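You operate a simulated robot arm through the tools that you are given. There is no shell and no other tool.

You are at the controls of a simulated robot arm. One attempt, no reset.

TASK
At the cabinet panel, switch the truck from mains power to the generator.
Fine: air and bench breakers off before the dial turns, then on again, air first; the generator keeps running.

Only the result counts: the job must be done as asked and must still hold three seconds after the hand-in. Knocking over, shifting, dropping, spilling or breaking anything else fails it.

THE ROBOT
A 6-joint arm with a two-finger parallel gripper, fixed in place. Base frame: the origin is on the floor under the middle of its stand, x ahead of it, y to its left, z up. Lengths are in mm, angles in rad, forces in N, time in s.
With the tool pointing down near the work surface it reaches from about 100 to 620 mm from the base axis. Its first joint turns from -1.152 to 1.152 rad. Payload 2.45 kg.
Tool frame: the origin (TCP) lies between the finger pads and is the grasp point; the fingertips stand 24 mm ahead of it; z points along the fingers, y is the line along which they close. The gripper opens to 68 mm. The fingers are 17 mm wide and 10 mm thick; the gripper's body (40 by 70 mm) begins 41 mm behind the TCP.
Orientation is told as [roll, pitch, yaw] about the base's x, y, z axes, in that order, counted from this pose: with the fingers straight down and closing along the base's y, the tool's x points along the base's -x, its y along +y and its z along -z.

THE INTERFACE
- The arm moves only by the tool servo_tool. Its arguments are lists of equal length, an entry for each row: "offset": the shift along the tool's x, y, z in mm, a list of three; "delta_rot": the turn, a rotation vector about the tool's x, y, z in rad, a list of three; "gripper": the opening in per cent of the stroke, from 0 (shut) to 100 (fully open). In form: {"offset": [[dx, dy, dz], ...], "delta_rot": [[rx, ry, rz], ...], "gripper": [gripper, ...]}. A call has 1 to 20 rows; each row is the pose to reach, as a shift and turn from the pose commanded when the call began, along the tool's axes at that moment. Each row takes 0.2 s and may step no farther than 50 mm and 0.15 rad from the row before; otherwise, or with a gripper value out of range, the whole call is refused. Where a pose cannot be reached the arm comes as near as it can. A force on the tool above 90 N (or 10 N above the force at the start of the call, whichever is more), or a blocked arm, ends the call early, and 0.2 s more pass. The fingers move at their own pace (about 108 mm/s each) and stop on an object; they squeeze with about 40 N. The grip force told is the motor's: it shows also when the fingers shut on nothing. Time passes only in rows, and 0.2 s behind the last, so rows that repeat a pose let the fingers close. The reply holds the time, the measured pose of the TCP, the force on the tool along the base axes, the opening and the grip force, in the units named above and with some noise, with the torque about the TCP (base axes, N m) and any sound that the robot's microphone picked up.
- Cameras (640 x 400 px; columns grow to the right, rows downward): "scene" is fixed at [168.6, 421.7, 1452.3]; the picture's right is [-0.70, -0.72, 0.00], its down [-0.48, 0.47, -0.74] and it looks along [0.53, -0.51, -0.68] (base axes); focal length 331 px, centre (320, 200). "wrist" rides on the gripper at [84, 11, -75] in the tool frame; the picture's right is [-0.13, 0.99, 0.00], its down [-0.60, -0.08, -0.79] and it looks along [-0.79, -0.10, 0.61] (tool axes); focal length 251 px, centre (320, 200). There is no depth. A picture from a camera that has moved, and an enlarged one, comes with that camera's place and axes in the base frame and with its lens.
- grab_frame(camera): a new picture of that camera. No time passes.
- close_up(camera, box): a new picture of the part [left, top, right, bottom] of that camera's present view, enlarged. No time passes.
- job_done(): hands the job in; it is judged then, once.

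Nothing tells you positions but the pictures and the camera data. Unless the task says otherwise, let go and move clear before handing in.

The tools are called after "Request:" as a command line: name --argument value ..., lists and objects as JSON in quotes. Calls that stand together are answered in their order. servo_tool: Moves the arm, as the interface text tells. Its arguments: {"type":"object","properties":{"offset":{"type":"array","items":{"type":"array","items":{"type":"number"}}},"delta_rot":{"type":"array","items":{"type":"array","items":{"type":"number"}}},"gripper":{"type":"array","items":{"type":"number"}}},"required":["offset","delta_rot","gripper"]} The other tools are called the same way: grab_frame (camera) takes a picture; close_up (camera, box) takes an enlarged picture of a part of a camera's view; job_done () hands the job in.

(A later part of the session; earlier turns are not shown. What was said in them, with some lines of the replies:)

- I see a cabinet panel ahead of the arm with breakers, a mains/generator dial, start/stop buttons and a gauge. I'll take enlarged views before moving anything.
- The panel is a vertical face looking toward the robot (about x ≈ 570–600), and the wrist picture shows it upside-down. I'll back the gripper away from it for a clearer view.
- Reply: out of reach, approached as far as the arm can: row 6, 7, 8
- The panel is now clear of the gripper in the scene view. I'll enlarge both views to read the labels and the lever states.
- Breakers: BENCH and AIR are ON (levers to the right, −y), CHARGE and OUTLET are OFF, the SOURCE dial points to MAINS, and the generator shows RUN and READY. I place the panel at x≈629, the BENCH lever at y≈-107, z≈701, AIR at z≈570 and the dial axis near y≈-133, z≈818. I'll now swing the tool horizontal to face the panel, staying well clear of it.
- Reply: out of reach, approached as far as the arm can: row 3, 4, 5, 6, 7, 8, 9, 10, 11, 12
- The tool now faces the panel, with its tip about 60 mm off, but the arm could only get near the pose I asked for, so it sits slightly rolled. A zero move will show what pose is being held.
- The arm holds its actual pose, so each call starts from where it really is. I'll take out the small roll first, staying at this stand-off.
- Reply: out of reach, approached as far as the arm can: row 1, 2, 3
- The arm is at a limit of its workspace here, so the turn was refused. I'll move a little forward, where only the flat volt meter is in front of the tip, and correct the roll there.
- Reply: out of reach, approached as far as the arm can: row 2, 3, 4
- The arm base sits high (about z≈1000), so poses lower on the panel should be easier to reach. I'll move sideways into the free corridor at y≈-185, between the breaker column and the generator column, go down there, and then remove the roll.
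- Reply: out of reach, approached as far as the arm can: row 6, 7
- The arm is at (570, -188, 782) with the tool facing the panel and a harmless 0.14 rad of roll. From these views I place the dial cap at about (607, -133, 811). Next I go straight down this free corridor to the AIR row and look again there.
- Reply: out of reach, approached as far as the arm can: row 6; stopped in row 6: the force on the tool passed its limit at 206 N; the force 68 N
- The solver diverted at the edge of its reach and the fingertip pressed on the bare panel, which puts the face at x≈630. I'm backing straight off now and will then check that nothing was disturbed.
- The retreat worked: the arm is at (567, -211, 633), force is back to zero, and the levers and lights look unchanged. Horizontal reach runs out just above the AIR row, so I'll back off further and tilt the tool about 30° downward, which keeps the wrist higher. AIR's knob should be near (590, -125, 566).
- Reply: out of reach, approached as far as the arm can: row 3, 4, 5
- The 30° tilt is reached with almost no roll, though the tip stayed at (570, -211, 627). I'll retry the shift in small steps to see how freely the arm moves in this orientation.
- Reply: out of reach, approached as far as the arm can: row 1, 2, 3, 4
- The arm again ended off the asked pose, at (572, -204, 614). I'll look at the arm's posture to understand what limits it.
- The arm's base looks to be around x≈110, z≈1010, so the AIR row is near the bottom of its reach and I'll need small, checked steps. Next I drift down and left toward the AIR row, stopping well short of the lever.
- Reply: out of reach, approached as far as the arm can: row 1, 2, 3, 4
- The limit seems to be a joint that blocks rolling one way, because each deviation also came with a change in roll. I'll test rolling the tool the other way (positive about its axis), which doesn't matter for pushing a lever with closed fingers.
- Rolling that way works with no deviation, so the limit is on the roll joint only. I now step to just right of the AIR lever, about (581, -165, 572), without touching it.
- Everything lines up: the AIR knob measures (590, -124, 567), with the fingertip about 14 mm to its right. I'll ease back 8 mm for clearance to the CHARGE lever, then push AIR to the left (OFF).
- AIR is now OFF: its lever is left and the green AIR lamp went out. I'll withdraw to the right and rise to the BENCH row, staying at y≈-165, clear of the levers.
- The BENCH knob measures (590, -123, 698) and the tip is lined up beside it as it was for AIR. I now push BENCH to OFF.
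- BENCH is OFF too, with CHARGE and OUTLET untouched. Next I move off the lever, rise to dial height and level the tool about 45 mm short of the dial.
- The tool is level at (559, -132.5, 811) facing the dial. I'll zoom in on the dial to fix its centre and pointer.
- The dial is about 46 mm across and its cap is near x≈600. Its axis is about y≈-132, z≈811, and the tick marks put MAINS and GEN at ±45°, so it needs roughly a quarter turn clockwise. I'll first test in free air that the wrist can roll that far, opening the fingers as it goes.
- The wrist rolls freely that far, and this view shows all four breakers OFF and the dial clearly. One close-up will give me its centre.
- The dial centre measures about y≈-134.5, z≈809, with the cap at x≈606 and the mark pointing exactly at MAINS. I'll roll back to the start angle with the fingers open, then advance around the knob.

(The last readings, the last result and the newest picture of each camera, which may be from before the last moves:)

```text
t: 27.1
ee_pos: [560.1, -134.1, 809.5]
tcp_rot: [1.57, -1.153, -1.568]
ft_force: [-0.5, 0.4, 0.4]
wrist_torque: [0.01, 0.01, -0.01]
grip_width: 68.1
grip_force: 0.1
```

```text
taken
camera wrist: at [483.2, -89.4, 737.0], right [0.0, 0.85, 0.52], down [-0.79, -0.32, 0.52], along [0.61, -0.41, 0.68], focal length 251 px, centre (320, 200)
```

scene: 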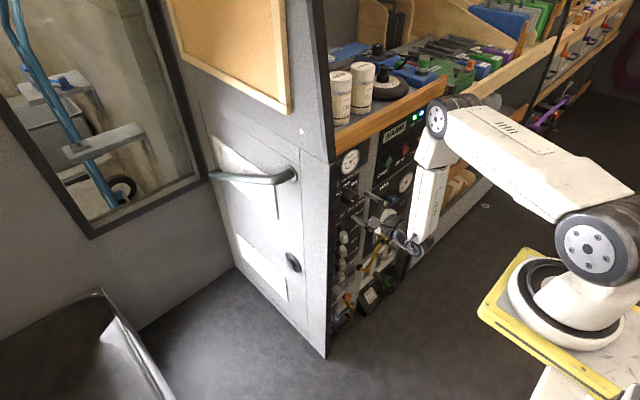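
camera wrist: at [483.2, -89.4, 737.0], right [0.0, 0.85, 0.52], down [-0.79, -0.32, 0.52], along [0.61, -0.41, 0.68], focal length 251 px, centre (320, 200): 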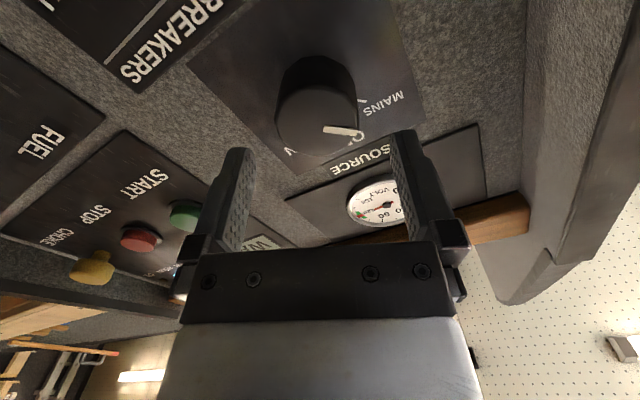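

The cap is fully visible between the open fingers, centred near (606, -136, 809). I'm moving straight forward so the fingers straddle the knob.

Request:
servo_tool --offset '[[0.1, -2.2, 0], [0.1, -2.2, 12], [0.1, -2.2, 24], [0.1, -2.2, 34], [0.1, -2.2, 38]]' --delta_rot '[[0, 0, 0], [0, 0, 0], [0, 0, 0], [0, 0, 0], [0, 0, 0]]' --gripper '[100, 100, 100, 100, 100]'

Request:
grab_frame --camera "wrist"

Request:
close_up --camera "scene" --box '[330, 150, 400, 220]'

```text
t: 28.3
ee_pos: [597.0, -135.8, 809.7]
tcp_rot: [1.57, -1.153, -1.568]
ft_force: [-0.5, 0.5, -0.4]
wrist_torque: [-0.01, 0.0, 0.01]
grip_width: 68.0
grip_force: 0.0
```

```text
taken
camera wrist: at [521.7, -91.4, 736.6], right [0.0, 0.85, 0.52], down [-0.79, -0.32, 0.52], along [0.61, -0.41, 0.68], focal length 251 px, centre (320, 200)
```

wrist: 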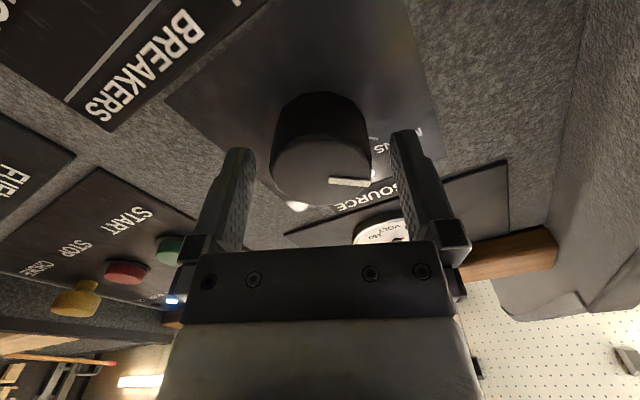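

```text
5.71 times, centred on (365, 185) of scene
camera zoom: at [168.6, 421.7, 1452.3], right [-0.7, -0.72, 0.0], down [-0.48, 0.47, -0.74], along [0.53, -0.51, -0.68], focal length 1893 px, centre (63, 286)
```

zoom: 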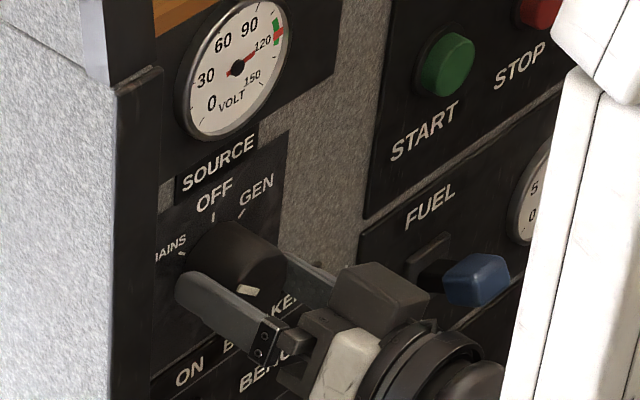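

The fingers straddle the knob symmetrically. Now I close on it.

Request:
servo_tool --offset '[[0, 0, 0], [0, 0, 0], [0, 0, 0]]' --delta_rot '[[0, 0, 0], [0, 0, 0], [0, 0, 0]]' --gripper '[60, 0, 0]'

Request:
grab_frame --camera "wrist"

```text
t: 29.1
ee_pos: [597.9, -134.7, 810.3]
tcp_rot: [1.573, -1.152, -1.567]
ft_force: [0.8, 5.5, 0.9]
wrist_torque: [0.12, -0.22, -0.49]
grip_width: 46.4
grip_force: 44.9
```

```text
taken
camera wrist: at [521.7, -91.0, 736.6], right [0.0, 0.85, 0.52], down [-0.79, -0.32, 0.52], along [0.61, -0.41, 0.68], focal length 251 px, centre (320, 200)
```

wrist: 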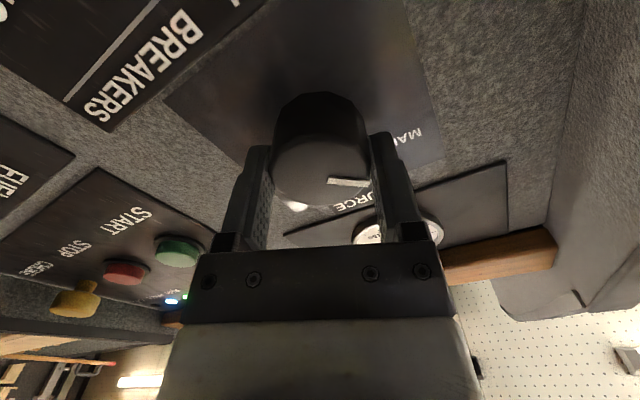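

The grip is firm at 46.4 mm with almost no side load. I'll turn the dial clockwise a quarter turn, through OFF to GEN.

Request:
servo_tool --offset '[[0, 0, 0], [0, 0, 0], [0, 0, 0], [0, 0, 0], [0, 0, 0], [0, 0, 0], [0, 0, 0], [0, 0, 0], [0, 0, 0], [0, 0, 0], [0, 0, 0], [0, 0, 0], [0, 0, 0]]' --delta_rot '[[0, 0, 0.131], [0, 0, 0.262], [0, 0, 0.393], [0, 0, 0.524], [0, 0, 0.655], [0, 0, 0.785], [0, 0, 0.916], [0, 0, 1.047], [0, 0, 1.178], [0, 0, 1.309], [0, 0, 1.44], [0, 0, 1.571], [0, 0, 1.571]]' --gripper '[0, 0, 0, 0, 0, 0, 0, 0, 0, 0, 0, 0, 0]'

Request:
grab_frame --camera "wrist"

Request:
close_up --camera "scene" --box '[330, 150, 400, 220]'

```text
t: 31.9
ee_pos: [597.6, -136.0, 809.6]
tcp_rot: [1.573, 0.421, -1.565]
ft_force: [10.6, 8.9, 7.0]
wrist_torque: [0.04, -0.42, 0.81]
grip_width: 46.1
grip_force: 45.2
```

```text
taken
camera wrist: at [521.4, -63.1, 853.2], right [0.0, -0.52, 0.85], down [-0.79, -0.52, -0.32], along [0.61, -0.67, -0.41], focal length 251 px, centre (320, 200)
```

wrist: 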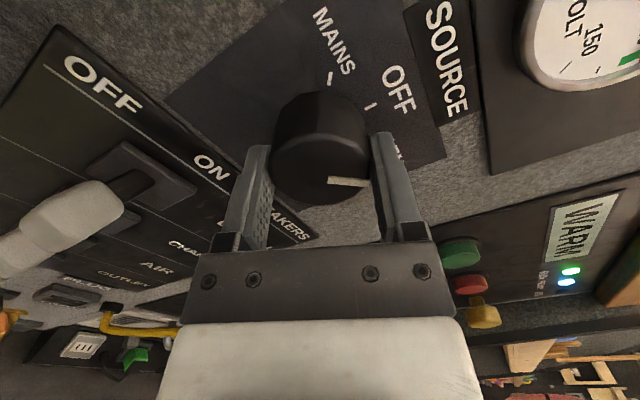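

```text
5.71 times, centred on (365, 185) of scene
camera zoom: at [168.6, 421.9, 1452.2], right [-0.7, -0.72, 0.0], down [-0.48, 0.47, -0.74], along [0.53, -0.51, -0.68], focal length 1893 px, centre (63, 286)
```

zoom: 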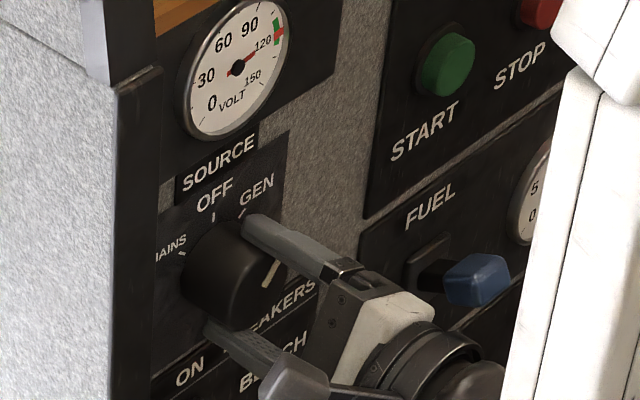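

The dial turned with the grip and its mark now points to GEN; the RUN and READY lamps are still lit. I'll release the knob and back out, then verify the pointer.

Request:
servo_tool --offset '[[0, 0, 0], [0, 0, 0], [0, 0, -12], [0, 0, -25], [0, 0, -38], [0, 0, -38]]' --delta_rot '[[0, 0, 0], [0, 0, 0], [0, 0, 0], [0, 0, 0], [0, 0, 0], [0, 0, 0]]' --gripper '[100, 100, 100, 100, 100, 100]'

Request:
grab_frame --camera "wrist"

Request:
close_up --camera "wrist" --box '[240, 0, 460, 170]'

Request:
close_up --camera "scene" --box '[330, 130, 400, 220]'

```text
t: 33.3
ee_pos: [560.3, -135.2, 810.1]
tcp_rot: [1.571, 0.418, -1.569]
ft_force: [-0.2, 0.3, -1.0]
wrist_torque: [0.01, -0.03, -0.03]
grip_width: 68.0
grip_force: 0.0
```

```text
taken
camera wrist: at [483.3, -63.4, 852.7], right [0.0, -0.52, 0.85], down [-0.79, -0.52, -0.32], along [0.61, -0.67, -0.41], focal length 251 px, centre (320, 200)
```

wrist: 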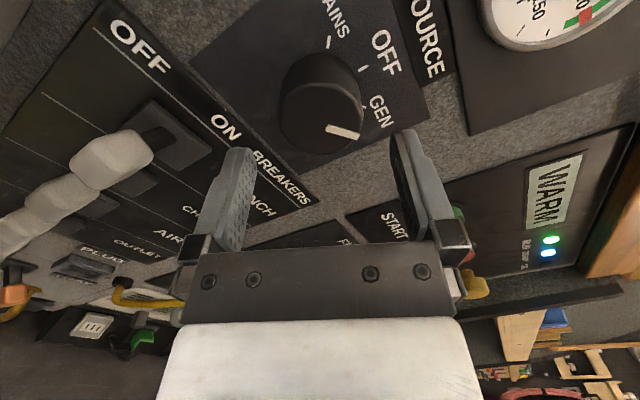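

```text
2.35 times, centred on (350, 85) of wrist
camera zoom: at [483.3, -63.4, 852.7], right [0.0, -0.52, 0.85], down [-0.79, -0.52, -0.32], along [0.61, -0.67, -0.41], focal length 592 px, centre (249, 471)
```

zoom: 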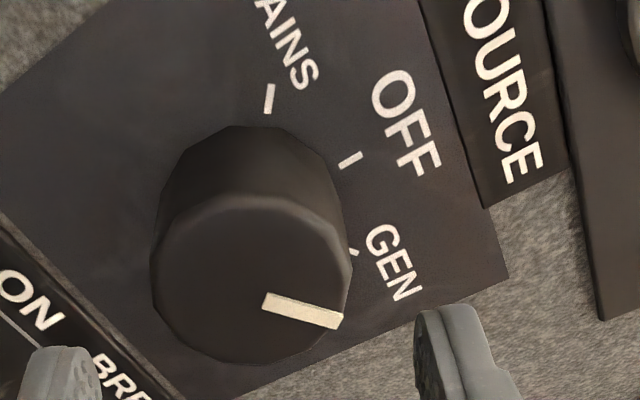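

```text
4.44 times, centred on (365, 175) of scene
camera zoom: at [168.6, 421.7, 1452.3], right [-0.7, -0.72, 0.0], down [-0.48, 0.47, -0.74], along [0.53, -0.51, -0.68], focal length 1473 px, centre (120, 311)
```

zoom: 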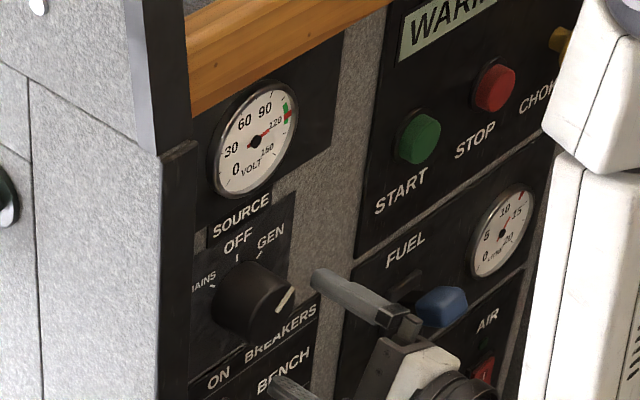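

The dial settled on GEN (its detent is at about 50°), the volt meter is in the green band, and RUN and READY are lit. I'll roll the wrist back to the earlier orientation with the fingers shut, clear of the dial.

Request:
servo_tool --offset '[[0, 0, -5], [0, 0, -8], [0, 0, -8], [0, 0, -8], [0, 0, -8], [0, 0, -8], [0, 0, -8], [0, 0, -8], [0, 0, -8], [0, 0, -8], [0, 0, -8], [0, 0, -8]]' --delta_rot '[[0, 0, -0.143], [0, 0, -0.286], [0, 0, -0.429], [0, 0, -0.572], [0, 0, -0.715], [0, 0, -0.858], [0, 0, -1.001], [0, 0, -1.144], [0, 0, -1.287], [0, 0, -1.43], [0, 0, -1.571], [0, 0, -1.571]]' --gripper '[100, 100, 100, 50, 0, 0, 0, 0, 0, 0, 0, 0]'

```text
t: 35.9
ee_pos: [550.9, -135.2, 809.4]
tcp_rot: [1.572, -1.155, -1.565]
ft_force: [0.5, 0.5, 0.0]
wrist_torque: [-0.01, -0.02, 0.02]
grip_width: 0.0
grip_force: 23.7
```

The arm is at (551, -135, 809) with fingers shut. To switch the breakers back on I must push from their left side, so I'll move in front of everything to y≈-50 while tilting back to 30° down.

Request:
servo_tool --offset '[[19.1, 13.5, -5], [39.8, 28.3, -11], [60.6, 43.2, -11], [80.1, 57.6, -11], [80.1, 57.6, -11]]' --delta_rot '[[0.0529, 0.1199, 0], [0.1058, 0.2398, 0], [0.1587, 0.3597, 0], [0.2115, 0.4791, 0], [0.2115, 0.4791, 0]]' --gripper '[0, 0, 0, 0, 0]'

Request:
grab_frame --camera "wrist"

```text
t: 37.1
ee_pos: [536.6, -77.1, 759.0]
tcp_rot: [0.623, -0.906, -0.717]
ft_force: [-0.1, -0.6, 0.6]
wrist_torque: [-0.05, 0.03, 0.01]
grip_width: 0.0
grip_force: 24.1
out of reach, approached as far as the arm can: row 3, 4, 5
```

```text
taken
camera wrist: at [433.4, -33.4, 734.0], right [0.25, 0.85, 0.46], down [-0.42, -0.33, 0.84], along [0.87, -0.4, 0.28], focal length 251 px, centre (320, 200)
```

wrist: 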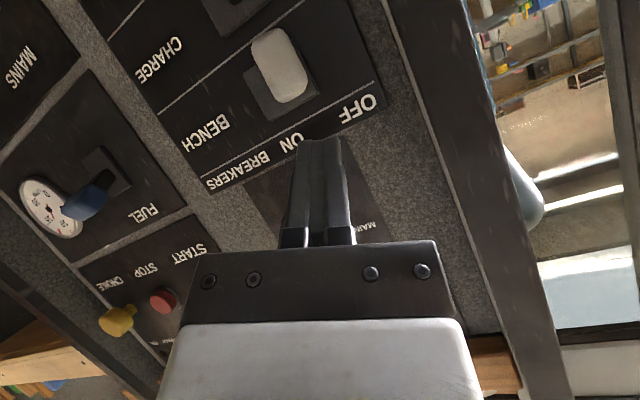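

The arm stops at y≈-77 in this roll. I'll roll the hand a further 1.15 rad so that joint is off its limit; this also makes the fingers narrower side-to-side, which suits the gap left of the levers.

Request:
servo_tool --offset '[[0, 0, 0], [0, 0, 0], [0, 0, 0], [0, 0, 0], [0, 0, 0], [0, 0, 0], [0, 0, 0], [0, 0, 0], [0, 0, 0]]' --delta_rot '[[0, 0, 0.144], [0, 0, 0.288], [0, 0, 0.432], [0, 0, 0.576], [0, 0, 0.72], [0, 0, 0.864], [0, 0, 1.008], [0, 0, 1.153], [0, 0, 1.153]]' --gripper '[0, 0, 0, 0, 0, 0, 0, 0, 0]'

Request:
grab_frame --camera "wrist"

Request:
grab_frame --camera "scene"

```text
t: 39.1
ee_pos: [537.5, -80.1, 759.4]
tcp_rot: [1.046, 0.007, -1.563]
ft_force: [-0.1, 0.0, 0.4]
wrist_torque: [0.0, 0.03, -0.02]
grip_width: 0.0
grip_force: 23.5
out of reach, approached as far as the arm can: row 1, 2, 3, 4, 5, 6, 7, 8, 9
```

```text
taken
camera wrist: at [474.7, 3.2, 806.6], right [0.5, -0.13, 0.86], down [-0.72, -0.61, 0.32], along [0.48, -0.78, -0.4], focal length 251 px, centre (320, 200)
```

wrist: 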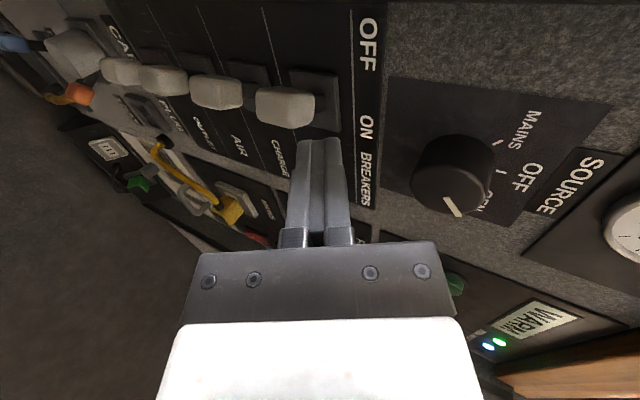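

```text
taken
```

scene: 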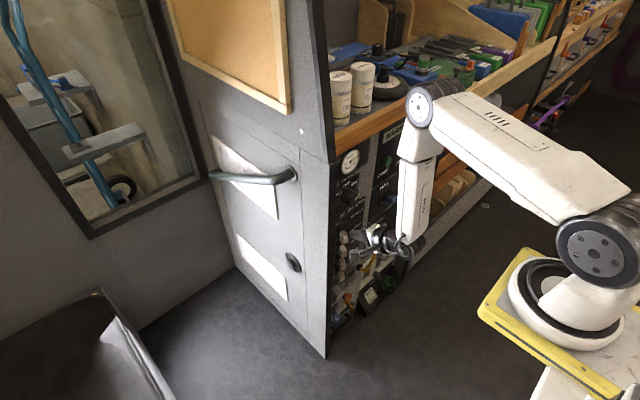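

The roll is where I want it, but the arm still sits at y≈-80, so another joint limits the sideways motion here. I'll look at the arm's posture closely.

Request:
close_up --camera "scene" --box '[330, 70, 460, 270]'

Request:
close_up --camera "scene" --box '[330, 200, 430, 265]'

```text
2.00 times, centred on (395, 170) of scene
camera zoom: at [168.6, 421.7, 1452.3], right [-0.7, -0.72, 0.0], down [-0.48, 0.47, -0.74], along [0.53, -0.51, -0.68], focal length 663 px, centre (170, 260)
```

zoom: 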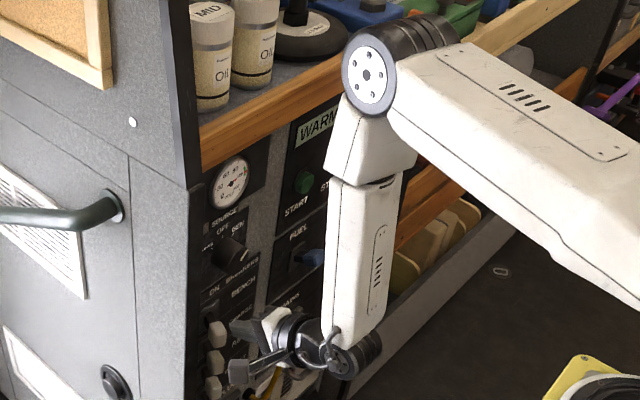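

```text
6.15 times, centred on (380, 232) of scene
camera zoom: at [168.6, 421.7, 1452.3], right [-0.7, -0.72, 0.0], down [-0.48, 0.47, -0.74], along [0.53, -0.51, -0.68], focal length 2039 px, centre (-49, 0)
```

zoom: 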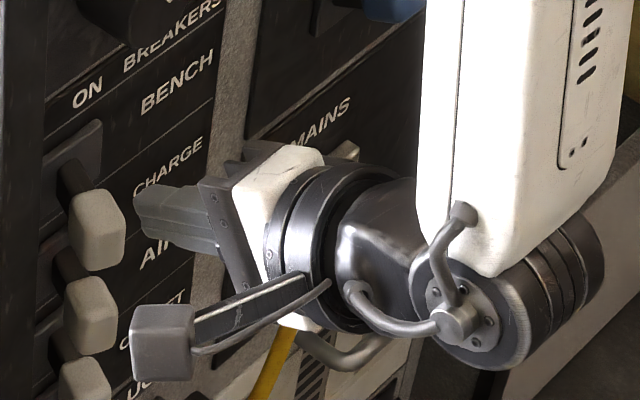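

This looks like an arm whose forearm now hangs straight down. I'll simply retry the sideways move from this rolled pose; at x≈537 nothing is near the fingers.

Request:
servo_tool --offset '[[10, 0, 0], [20, 0, 0], [30, 0, 0], [30, 0, 0]]' --delta_rot '[[0, 0, 0], [0, 0, 0], [0, 0, 0], [0, 0, 0]]' --gripper '[0, 0, 0, 0]'

```text
t: 40.1
ee_pos: [531.9, -77.8, 760.0]
tcp_rot: [1.049, 0.006, -1.559]
ft_force: [0.8, 0.1, 1.0]
wrist_torque: [0.0, 0.0, 0.01]
grip_width: 0.1
grip_force: 24.2
out of reach, approached as far as the arm can: row 1, 2, 3, 4
```

The limit behaves like a forearm-roll limit that ties the tool's heading to the arm's heading. Pointing the tool about 17° toward +y should free it, and that is harmless for pushing levers rightward. I'll turn the heading and then shift to y≈-52 in front of the cabinet.

Request:
servo_tool --offset '[[0, 0, 0], [0, 0, 0], [0, 0, 0], [8.5, 0, 0], [17, 0, 0], [25.5, 0, 0], [25.5, 0, 0]]' --delta_rot '[[0.0007, 0.0865, -0.05], [0.0013, 0.173, -0.1], [0.002, 0.26, -0.15], [0.002, 0.26, -0.15], [0.002, 0.26, -0.15], [0.002, 0.26, -0.15], [0.002, 0.26, -0.15]]' --gripper '[0, 0, 0, 0, 0, 0, 0]'

Request:
grab_frame --camera "wrist"

```text
t: 41.7
ee_pos: [532.3, -51.0, 761.1]
tcp_rot: [1.045, 0.002, -1.268]
ft_force: [0.2, 0.3, -1.4]
wrist_torque: [-0.02, 0.01, 0.01]
grip_width: 0.0
grip_force: 24.0
```

```text
taken
camera wrist: at [448.9, 10.6, 806.6], right [0.51, 0.02, 0.86], down [-0.51, -0.79, 0.33], along [0.69, -0.61, -0.4], focal length 251 px, centre (320, 200)
```

wrist: 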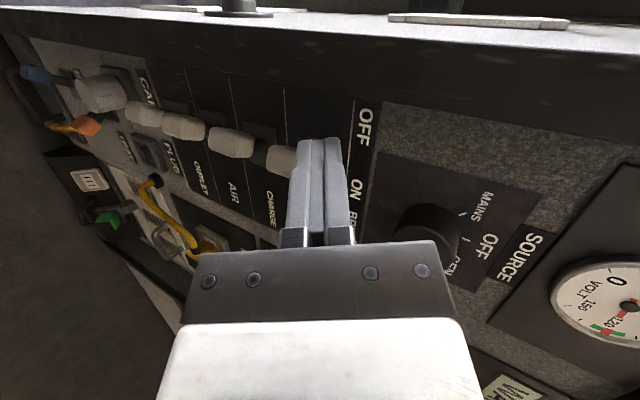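

That freed it: the arm is at (532, -51, 761) with no complaint. I'll now descend in front of the cabinet edge to the AIR row.

Request:
servo_tool --offset '[[-0.7, -31.8, 20.1], [-1.5, -63.6, 40.2], [-2.2, -95.4, 60.3], [-3, -127.2, 80.4], [-3.7, -159, 100.5], [-3.7, -159, 100.5]]' --delta_rot '[[0, 0, 0], [0, 0, 0], [0, 0, 0], [0, 0, 0], [0, 0, 0], [0, 0, 0]]' --gripper '[0, 0, 0, 0, 0, 0]'

Request:
grab_frame --camera "wrist"

Request:
close_up --camera "scene" --box '[325, 180, 445, 310]'

```text
t: 43.1
ee_pos: [539.1, -51.9, 572.6]
tcp_rot: [1.045, 0.002, -1.267]
ft_force: [-0.4, -0.2, -0.4]
wrist_torque: [-0.02, -0.01, -0.01]
grip_width: 0.0
grip_force: 23.6
```

```text
taken
camera wrist: at [457.3, 9.8, 619.2], right [0.51, 0.02, 0.86], down [-0.51, -0.79, 0.33], along [0.69, -0.61, -0.4], focal length 251 px, centre (320, 200)
```

wrist: 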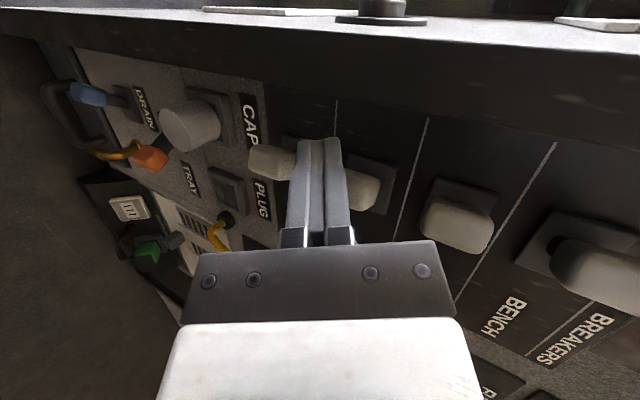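

```text
3.08 times, centred on (385, 245) of scene
camera zoom: at [168.5, 421.7, 1452.3], right [-0.7, -0.72, 0.0], down [-0.48, 0.47, -0.74], along [0.53, -0.51, -0.68], focal length 1020 px, centre (120, 62)
```

zoom: 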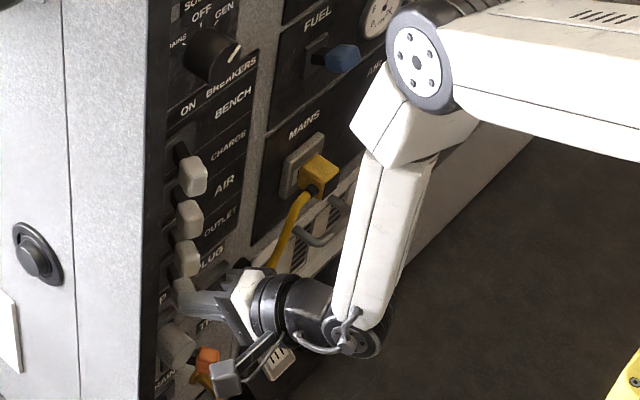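

The picture confirms AIR's knob at about (590, -88, 566), just to the right of the fingertip's line, with the wall on the other side. I'll move forward into the gap between them and check before pushing.

Request:
servo_tool --offset '[[-4.2, 7.6, 11], [-8.3, 15.2, 22.1], [-8.3, 15.2, 22.1]]' --delta_rot '[[0, 0, 0], [0, 0, 0], [0, 0, 0]]' --gripper '[0, 0, 0]'

Request:
grab_frame --camera "wrist"

Request:
close_up --camera "scene" --box '[325, 200, 425, 310]'

```text
t: 43.9
ee_pos: [567.3, -52.1, 574.3]
tcp_rot: [1.045, 0.003, -1.267]
ft_force: [0.6, -0.7, -0.4]
wrist_torque: [0.01, 0.01, -0.03]
grip_width: 0.1
grip_force: 23.6
```

```text
taken
camera wrist: at [485.1, 9.8, 621.3], right [0.51, 0.02, 0.86], down [-0.51, -0.79, 0.33], along [0.69, -0.61, -0.4], focal length 251 px, centre (320, 200)
```

wrist: 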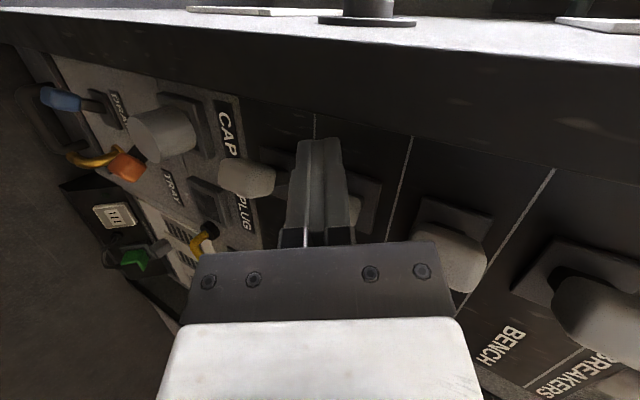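

```text
3.64 times, centred on (375, 255) of scene
camera zoom: at [168.6, 421.7, 1452.3], right [-0.7, -0.72, 0.0], down [-0.48, 0.47, -0.74], along [0.53, -0.51, -0.68], focal length 1205 px, centre (120, 0)
```

zoom: 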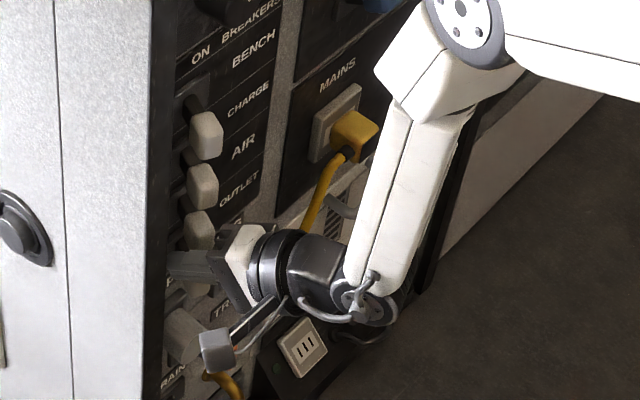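

The fingertip sits in the gap, right beside the AIR knob and touching nothing. Pushing AIR to the right (ON) now.

Request:
servo_tool --offset '[[-9.5, -1.5, -2.6], [-17.2, -2.7, -4.7], [-24.8, -3.8, -6.7], [-32.5, -5, -8.8], [-40.1, -6.2, -10.9], [-48.7, -7.5, -13.2]]' --delta_rot '[[0, 0, 0], [0, 0, 0], [0, 0, 0], [0, 0, 0], [0, 0, 0], [0, 0, 0]]' --gripper '[0, 0, 0, 0, 0, 0]'

Request:
grab_frame --camera "wrist"

Request:
close_up --camera "scene" --box '[325, 180, 445, 310]'

```text
t: 45.3
ee_pos: [563.4, -104.2, 572.4]
tcp_rot: [1.036, 0.009, -1.269]
ft_force: [-43.6, -5.1, 14.8]
wrist_torque: [0.05, -0.57, -0.32]
grip_width: 0.1
grip_force: 23.3
```

```text
taken
camera wrist: at [480.8, -40.9, 619.5], right [0.52, 0.02, 0.85], down [-0.51, -0.79, 0.33], along [0.68, -0.61, -0.41], focal length 251 px, centre (320, 200)
```

wrist: 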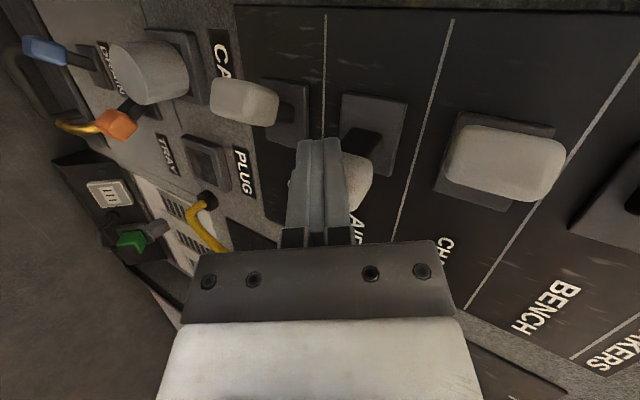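

```text
3.08 times, centred on (385, 245) of scene
camera zoom: at [167.6, 421.7, 1452.4], right [-0.7, -0.72, 0.0], down [-0.48, 0.47, -0.74], along [0.53, -0.51, -0.67], focal length 1020 px, centre (120, 62)
```

zoom: 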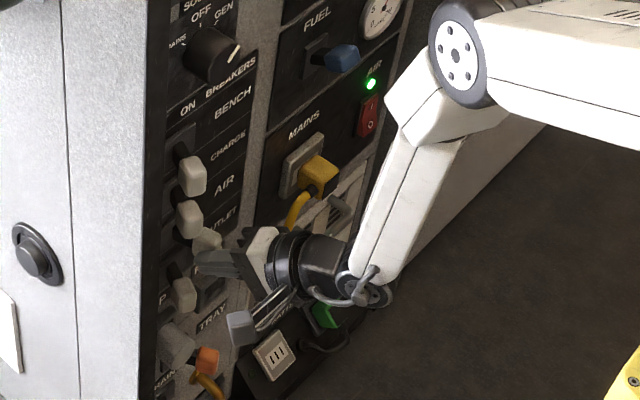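

AIR is ON and its green lamp is lit again. The tip is still leaning on the lever with about 44 N, so I ease off to the left first, then back out.

Request:
servo_tool --offset '[[5.7, 0.9, 1.6], [11.5, 1.8, 3.1], [15.9, -5.4, -9.3], [20.4, -12.6, -21.7], [20.4, -12.6, -21.7]]' --delta_rot '[[0, 0, 0], [0, 0, 0], [0, 0, 0], [0, 0, 0], [0, 0, 0]]' --gripper '[0, 0, 0, 0, 0]'

Request:
grab_frame --camera "wrist"

Request:
close_up --camera "scene" --box '[325, 95, 445, 310]'

```text
t: 46.5
ee_pos: [537.6, -92.5, 575.4]
tcp_rot: [1.048, 0.002, -1.267]
ft_force: [0.3, -0.3, 0.2]
wrist_torque: [0.01, -0.02, 0.03]
grip_width: 0.0
grip_force: 23.7
```

```text
taken
camera wrist: at [455.5, -29.9, 621.4], right [0.51, 0.02, 0.86], down [-0.51, -0.79, 0.33], along [0.69, -0.61, -0.39], focal length 251 px, centre (320, 200)
```

wrist: 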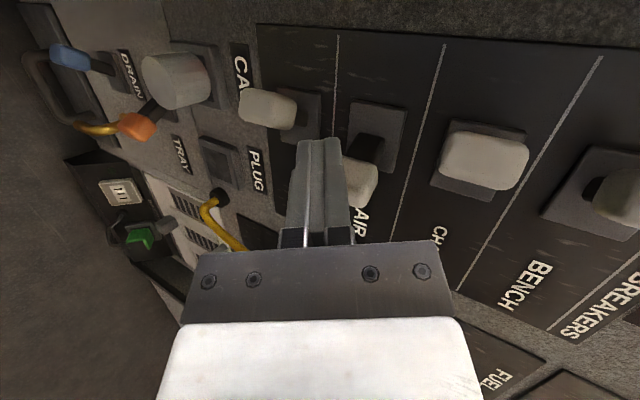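

```text
1.86 times, centred on (385, 202) of scene
camera zoom: at [168.6, 421.7, 1452.3], right [-0.7, -0.72, 0.0], down [-0.48, 0.47, -0.74], along [0.53, -0.51, -0.68], focal length 616 px, centre (199, 195)
```

zoom: 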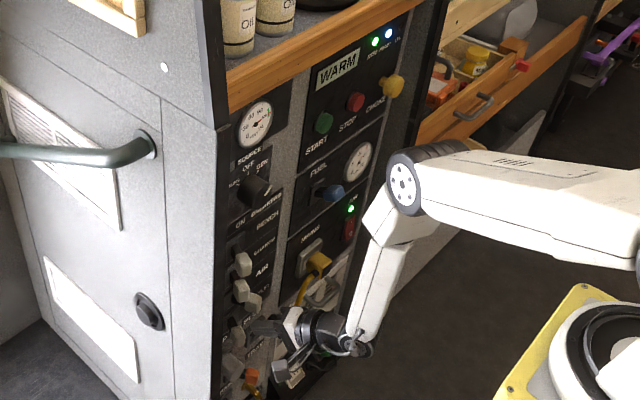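

AIR is ON, contact is clear, and the generator lamps are unchanged. Next I shift left and up, in front of the cabinet edge, to the BENCH row.

Request:
servo_tool --offset '[[19.1, 3, 5.2], [38.2, 5.9, 10.4], [38.3, 44, -11.7], [38.4, 82, -33.8], [38.5, 119.2, -55.4], [38.5, 119.2, -55.4]]' --delta_rot '[[0, 0, 0], [0, 0, 0], [0, 0, 0], [0, 0, 0], [0, 0, 0], [0, 0, 0]]' --gripper '[0, 0, 0, 0, 0, 0]'

Request:
grab_frame --camera "wrist"

```text
t: 47.9
ee_pos: [537.2, -52.0, 705.7]
tcp_rot: [1.045, 0.004, -1.267]
ft_force: [-0.7, 0.5, 0.6]
wrist_torque: [-0.01, 0.01, 0.01]
grip_width: 0.1
grip_force: 23.4
```

```text
taken
camera wrist: at [453.6, 10.9, 752.0], right [0.51, 0.02, 0.86], down [-0.51, -0.79, 0.33], along [0.69, -0.61, -0.4], focal length 251 px, centre (320, 200)
```

wrist: 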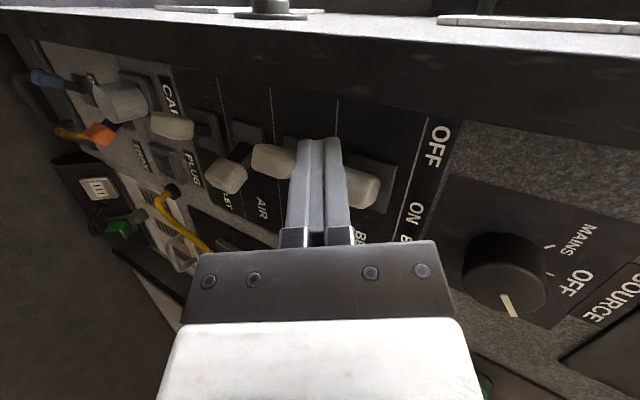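

The view matches the AIR approach, with BENCH just right of the fingertip and the dial on GEN. I move forward into the gap, slightly less deep this time to avoid pressing on the lever's end.

Request:
servo_tool --offset '[[-4, 6.9, 10.9], [-8, 13.8, 21.8], [-8, 13.8, 21.8]]' --delta_rot '[[0, 0, 0], [0, 0, 0], [0, 0, 0]]' --gripper '[0, 0, 0]'

Request:
grab_frame --camera "wrist"

```text
t: 48.7
ee_pos: [564.8, -51.2, 707.0]
tcp_rot: [1.046, 0.001, -1.266]
ft_force: [0.7, 0.0, -0.4]
wrist_torque: [0.02, -0.02, 0.03]
grip_width: 0.0
grip_force: 23.5
```

```text
taken
camera wrist: at [481.0, 10.7, 752.7], right [0.51, 0.02, 0.86], down [-0.51, -0.79, 0.33], along [0.69, -0.61, -0.4], focal length 251 px, centre (320, 200)
```

wrist: 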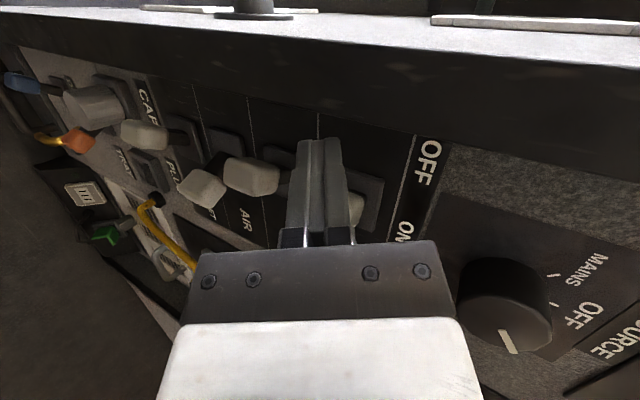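

The fingertip is beside the BENCH knob with no contact. Pushing BENCH to the right (ON).

Request:
servo_tool --offset '[[-9.5, -1.5, -2.6], [-17.2, -2.7, -4.7], [-24.8, -3.8, -6.7], [-32.5, -5, -8.8], [-40.1, -6.2, -10.9], [-47.2, -7.3, -12.8]]' --delta_rot '[[0, 0, 0], [0, 0, 0], [0, 0, 0], [0, 0, 0], [0, 0, 0], [0, 0, 0]]' --gripper '[0, 0, 0, 0, 0, 0]'

Request:
grab_frame --camera "wrist"

Request:
close_up --camera "scene" --box '[325, 180, 445, 310]'

```text
t: 50.1
ee_pos: [561.6, -102.0, 705.1]
tcp_rot: [1.045, 0.006, -1.269]
ft_force: [-22.4, -2.4, 7.4]
wrist_torque: [0.01, -0.29, -0.19]
grip_width: 0.1
grip_force: 23.6
```

```text
taken
camera wrist: at [480.1, -39.4, 752.4], right [0.52, 0.02, 0.86], down [-0.51, -0.79, 0.33], along [0.69, -0.61, -0.4], focal length 251 px, centre (320, 200)
```

wrist: 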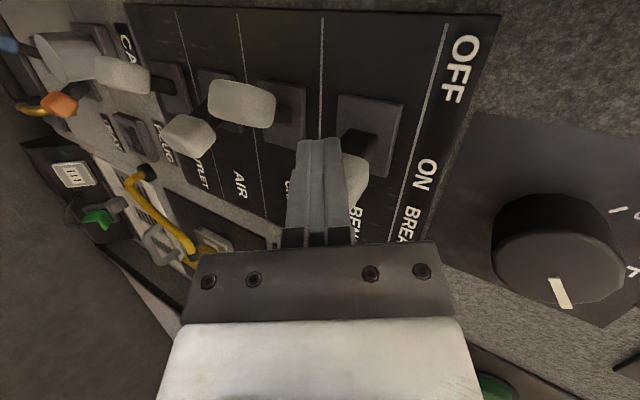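

```text
3.08 times, centred on (385, 245) of scene
camera zoom: at [168.0, 421.7, 1452.4], right [-0.7, -0.72, 0.0], down [-0.48, 0.47, -0.74], along [0.53, -0.51, -0.67], focal length 1020 px, centre (120, 62)
```

zoom: 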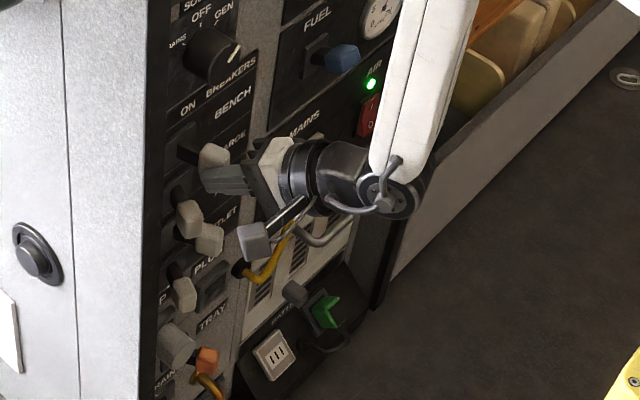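

BENCH has moved to the right (ON). I ease off left and back out as before.

Request:
servo_tool --offset '[[5.7, 0.9, 1.6], [11.5, 1.8, 3.1], [15.9, -5.4, -9.3], [20.4, -12.6, -21.7], [20.4, -12.6, -21.7]]' --delta_rot '[[0, 0, 0], [0, 0, 0], [0, 0, 0], [0, 0, 0], [0, 0, 0]]' --gripper '[0, 0, 0, 0, 0]'

Request:
grab_frame --camera "wrist"

Request:
close_up --camera "scene" --box '[325, 95, 445, 215]'

Request:
close_up --camera "scene" --box '[325, 180, 445, 310]'

```text
t: 51.3
ee_pos: [534.7, -90.6, 705.7]
tcp_rot: [1.047, 0.003, -1.267]
ft_force: [-0.1, -1.2, -0.1]
wrist_torque: [0.0, -0.03, 0.01]
grip_width: 0.0
grip_force: 23.8
```

```text
taken
camera wrist: at [451.6, -27.2, 752.4], right [0.51, 0.02, 0.86], down [-0.51, -0.79, 0.33], along [0.69, -0.61, -0.39], focal length 251 px, centre (320, 200)
```

wrist: 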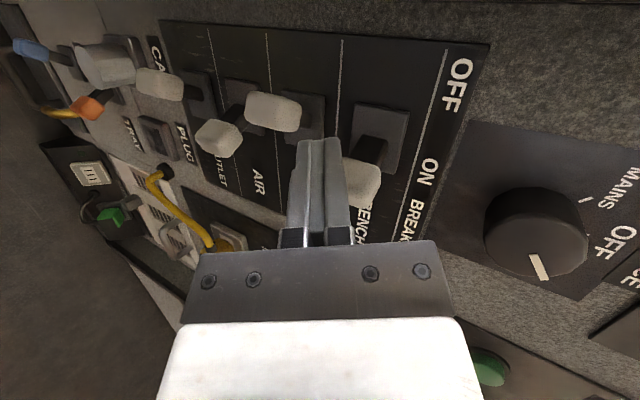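

```text
3.33 times, centred on (385, 155) of scene
camera zoom: at [168.6, 421.7, 1452.3], right [-0.7, -0.72, 0.0], down [-0.48, 0.47, -0.74], along [0.53, -0.51, -0.68], focal length 1104 px, centre (103, 350)
```

zoom: 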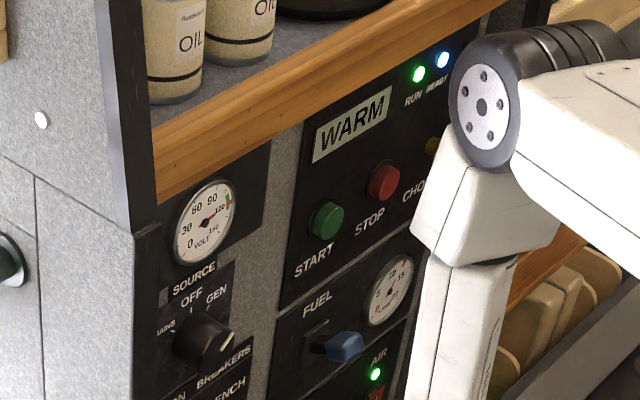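

```text
3.08 times, centred on (385, 245) of scene
camera zoom: at [168.6, 421.7, 1452.3], right [-0.7, -0.72, 0.0], down [-0.48, 0.47, -0.74], along [0.53, -0.51, -0.68], focal length 1020 px, centre (120, 62)
```

zoom: 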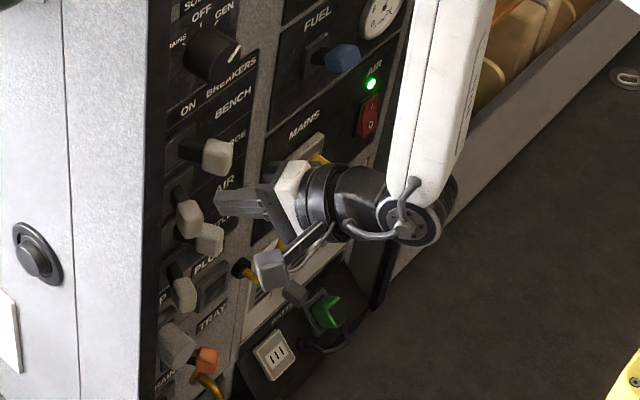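

All states look right: BENCH and AIR are ON, CHARGE and OUTLET OFF, the dial on GEN, volts in the green, RUN and READY lit. I'll move a bit further away and check once more before handing in.

Request:
servo_tool --offset '[[2.5, 4.7, -11.9], [5, 9.3, -23.8], [7.5, 14, -35.7], [7.5, 14, -35.7], [7.5, 14, -35.7], [7.5, 14, -35.7]]' --delta_rot '[[0, 0, 0], [0, 0, 0], [0, 0, 0], [0, 0, 0], [0, 0, 0], [0, 0, 0]]' --gripper '[0, 0, 0, 0, 0, 0]'

Request:
grab_frame --camera "wrist"

Request:
grab_frame --camera "scene"

Request:
close_up --camera "scene" --box '[325, 95, 445, 310]'

```text
t: 52.7
ee_pos: [509.0, -88.4, 736.0]
tcp_rot: [1.045, 0.002, -1.267]
ft_force: [0.4, -0.2, -0.9]
wrist_torque: [0.02, -0.01, -0.03]
grip_width: 0.0
grip_force: 23.5
```

```text
taken
camera wrist: at [426.4, -27.3, 782.6], right [0.51, 0.02, 0.86], down [-0.51, -0.79, 0.33], along [0.69, -0.61, -0.4], focal length 251 px, centre (320, 200)
```

wrist: 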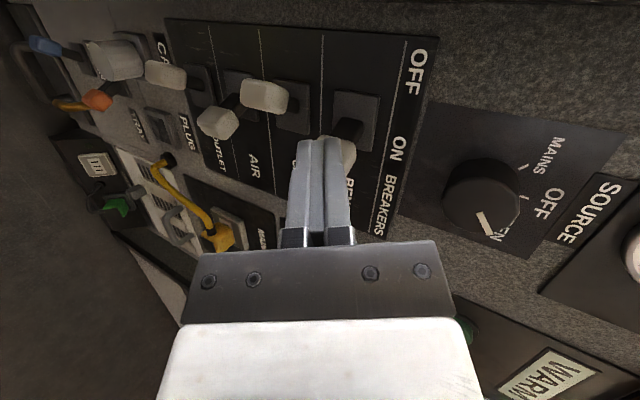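

```text
taken
```

scene: 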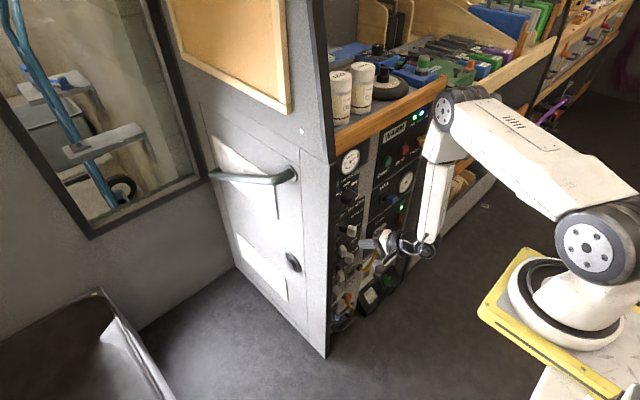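

```text
1.86 times, centred on (385, 202) of scene
camera zoom: at [168.6, 421.7, 1452.3], right [-0.7, -0.72, 0.0], down [-0.48, 0.47, -0.74], along [0.53, -0.51, -0.68], focal length 616 px, centre (199, 195)
```

zoom: 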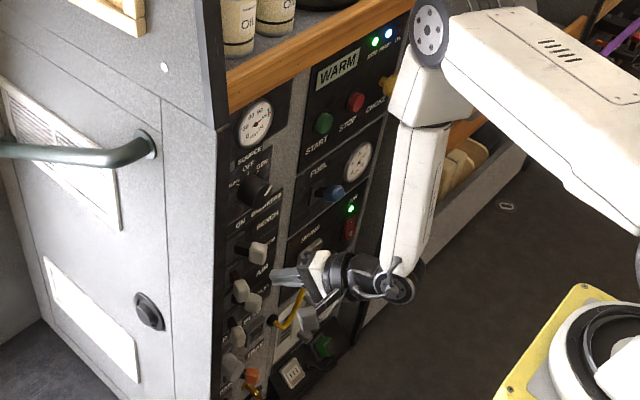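

The gripper is clear of the panel and the dial is on GEN. AIR and BENCH are ON, CHARGE and OUTLET are still OFF, and the generator's RUN and READY lamps are lit. I'm handing the job in.

Request:
job_done

```text
The job is handed in.
```

The truck is now switched from mains to the generator, and I've handed the job in; I haven't seen a verdict.

- **Order:** I switched AIR off, then BENCH off, and turned the dial from MAINS through OFF to GEN. Then I switched AIR on, then BENCH on.
- **State at hand-in:** The dial was on GEN, AIR and BENCH were ON, and the green AIR lamp was lit. CHARGE and OUTLET were still OFF.
- **Generator:** The RUN and READY lamps were lit whenever I checked. The volt meter was in the green band after the dial turned and again after BENCH went on.

**Panel contact:** While I was first moving down toward the AIR row, the arm reached its limit and drifted forward. A fingertip pressed on a bare part of the panel, peaking at 206 N before the move stopped. The levers and lamps looked unchanged in the pictures afterwards, and I saw no damage.

The gripper was clear of everything when I handed in.
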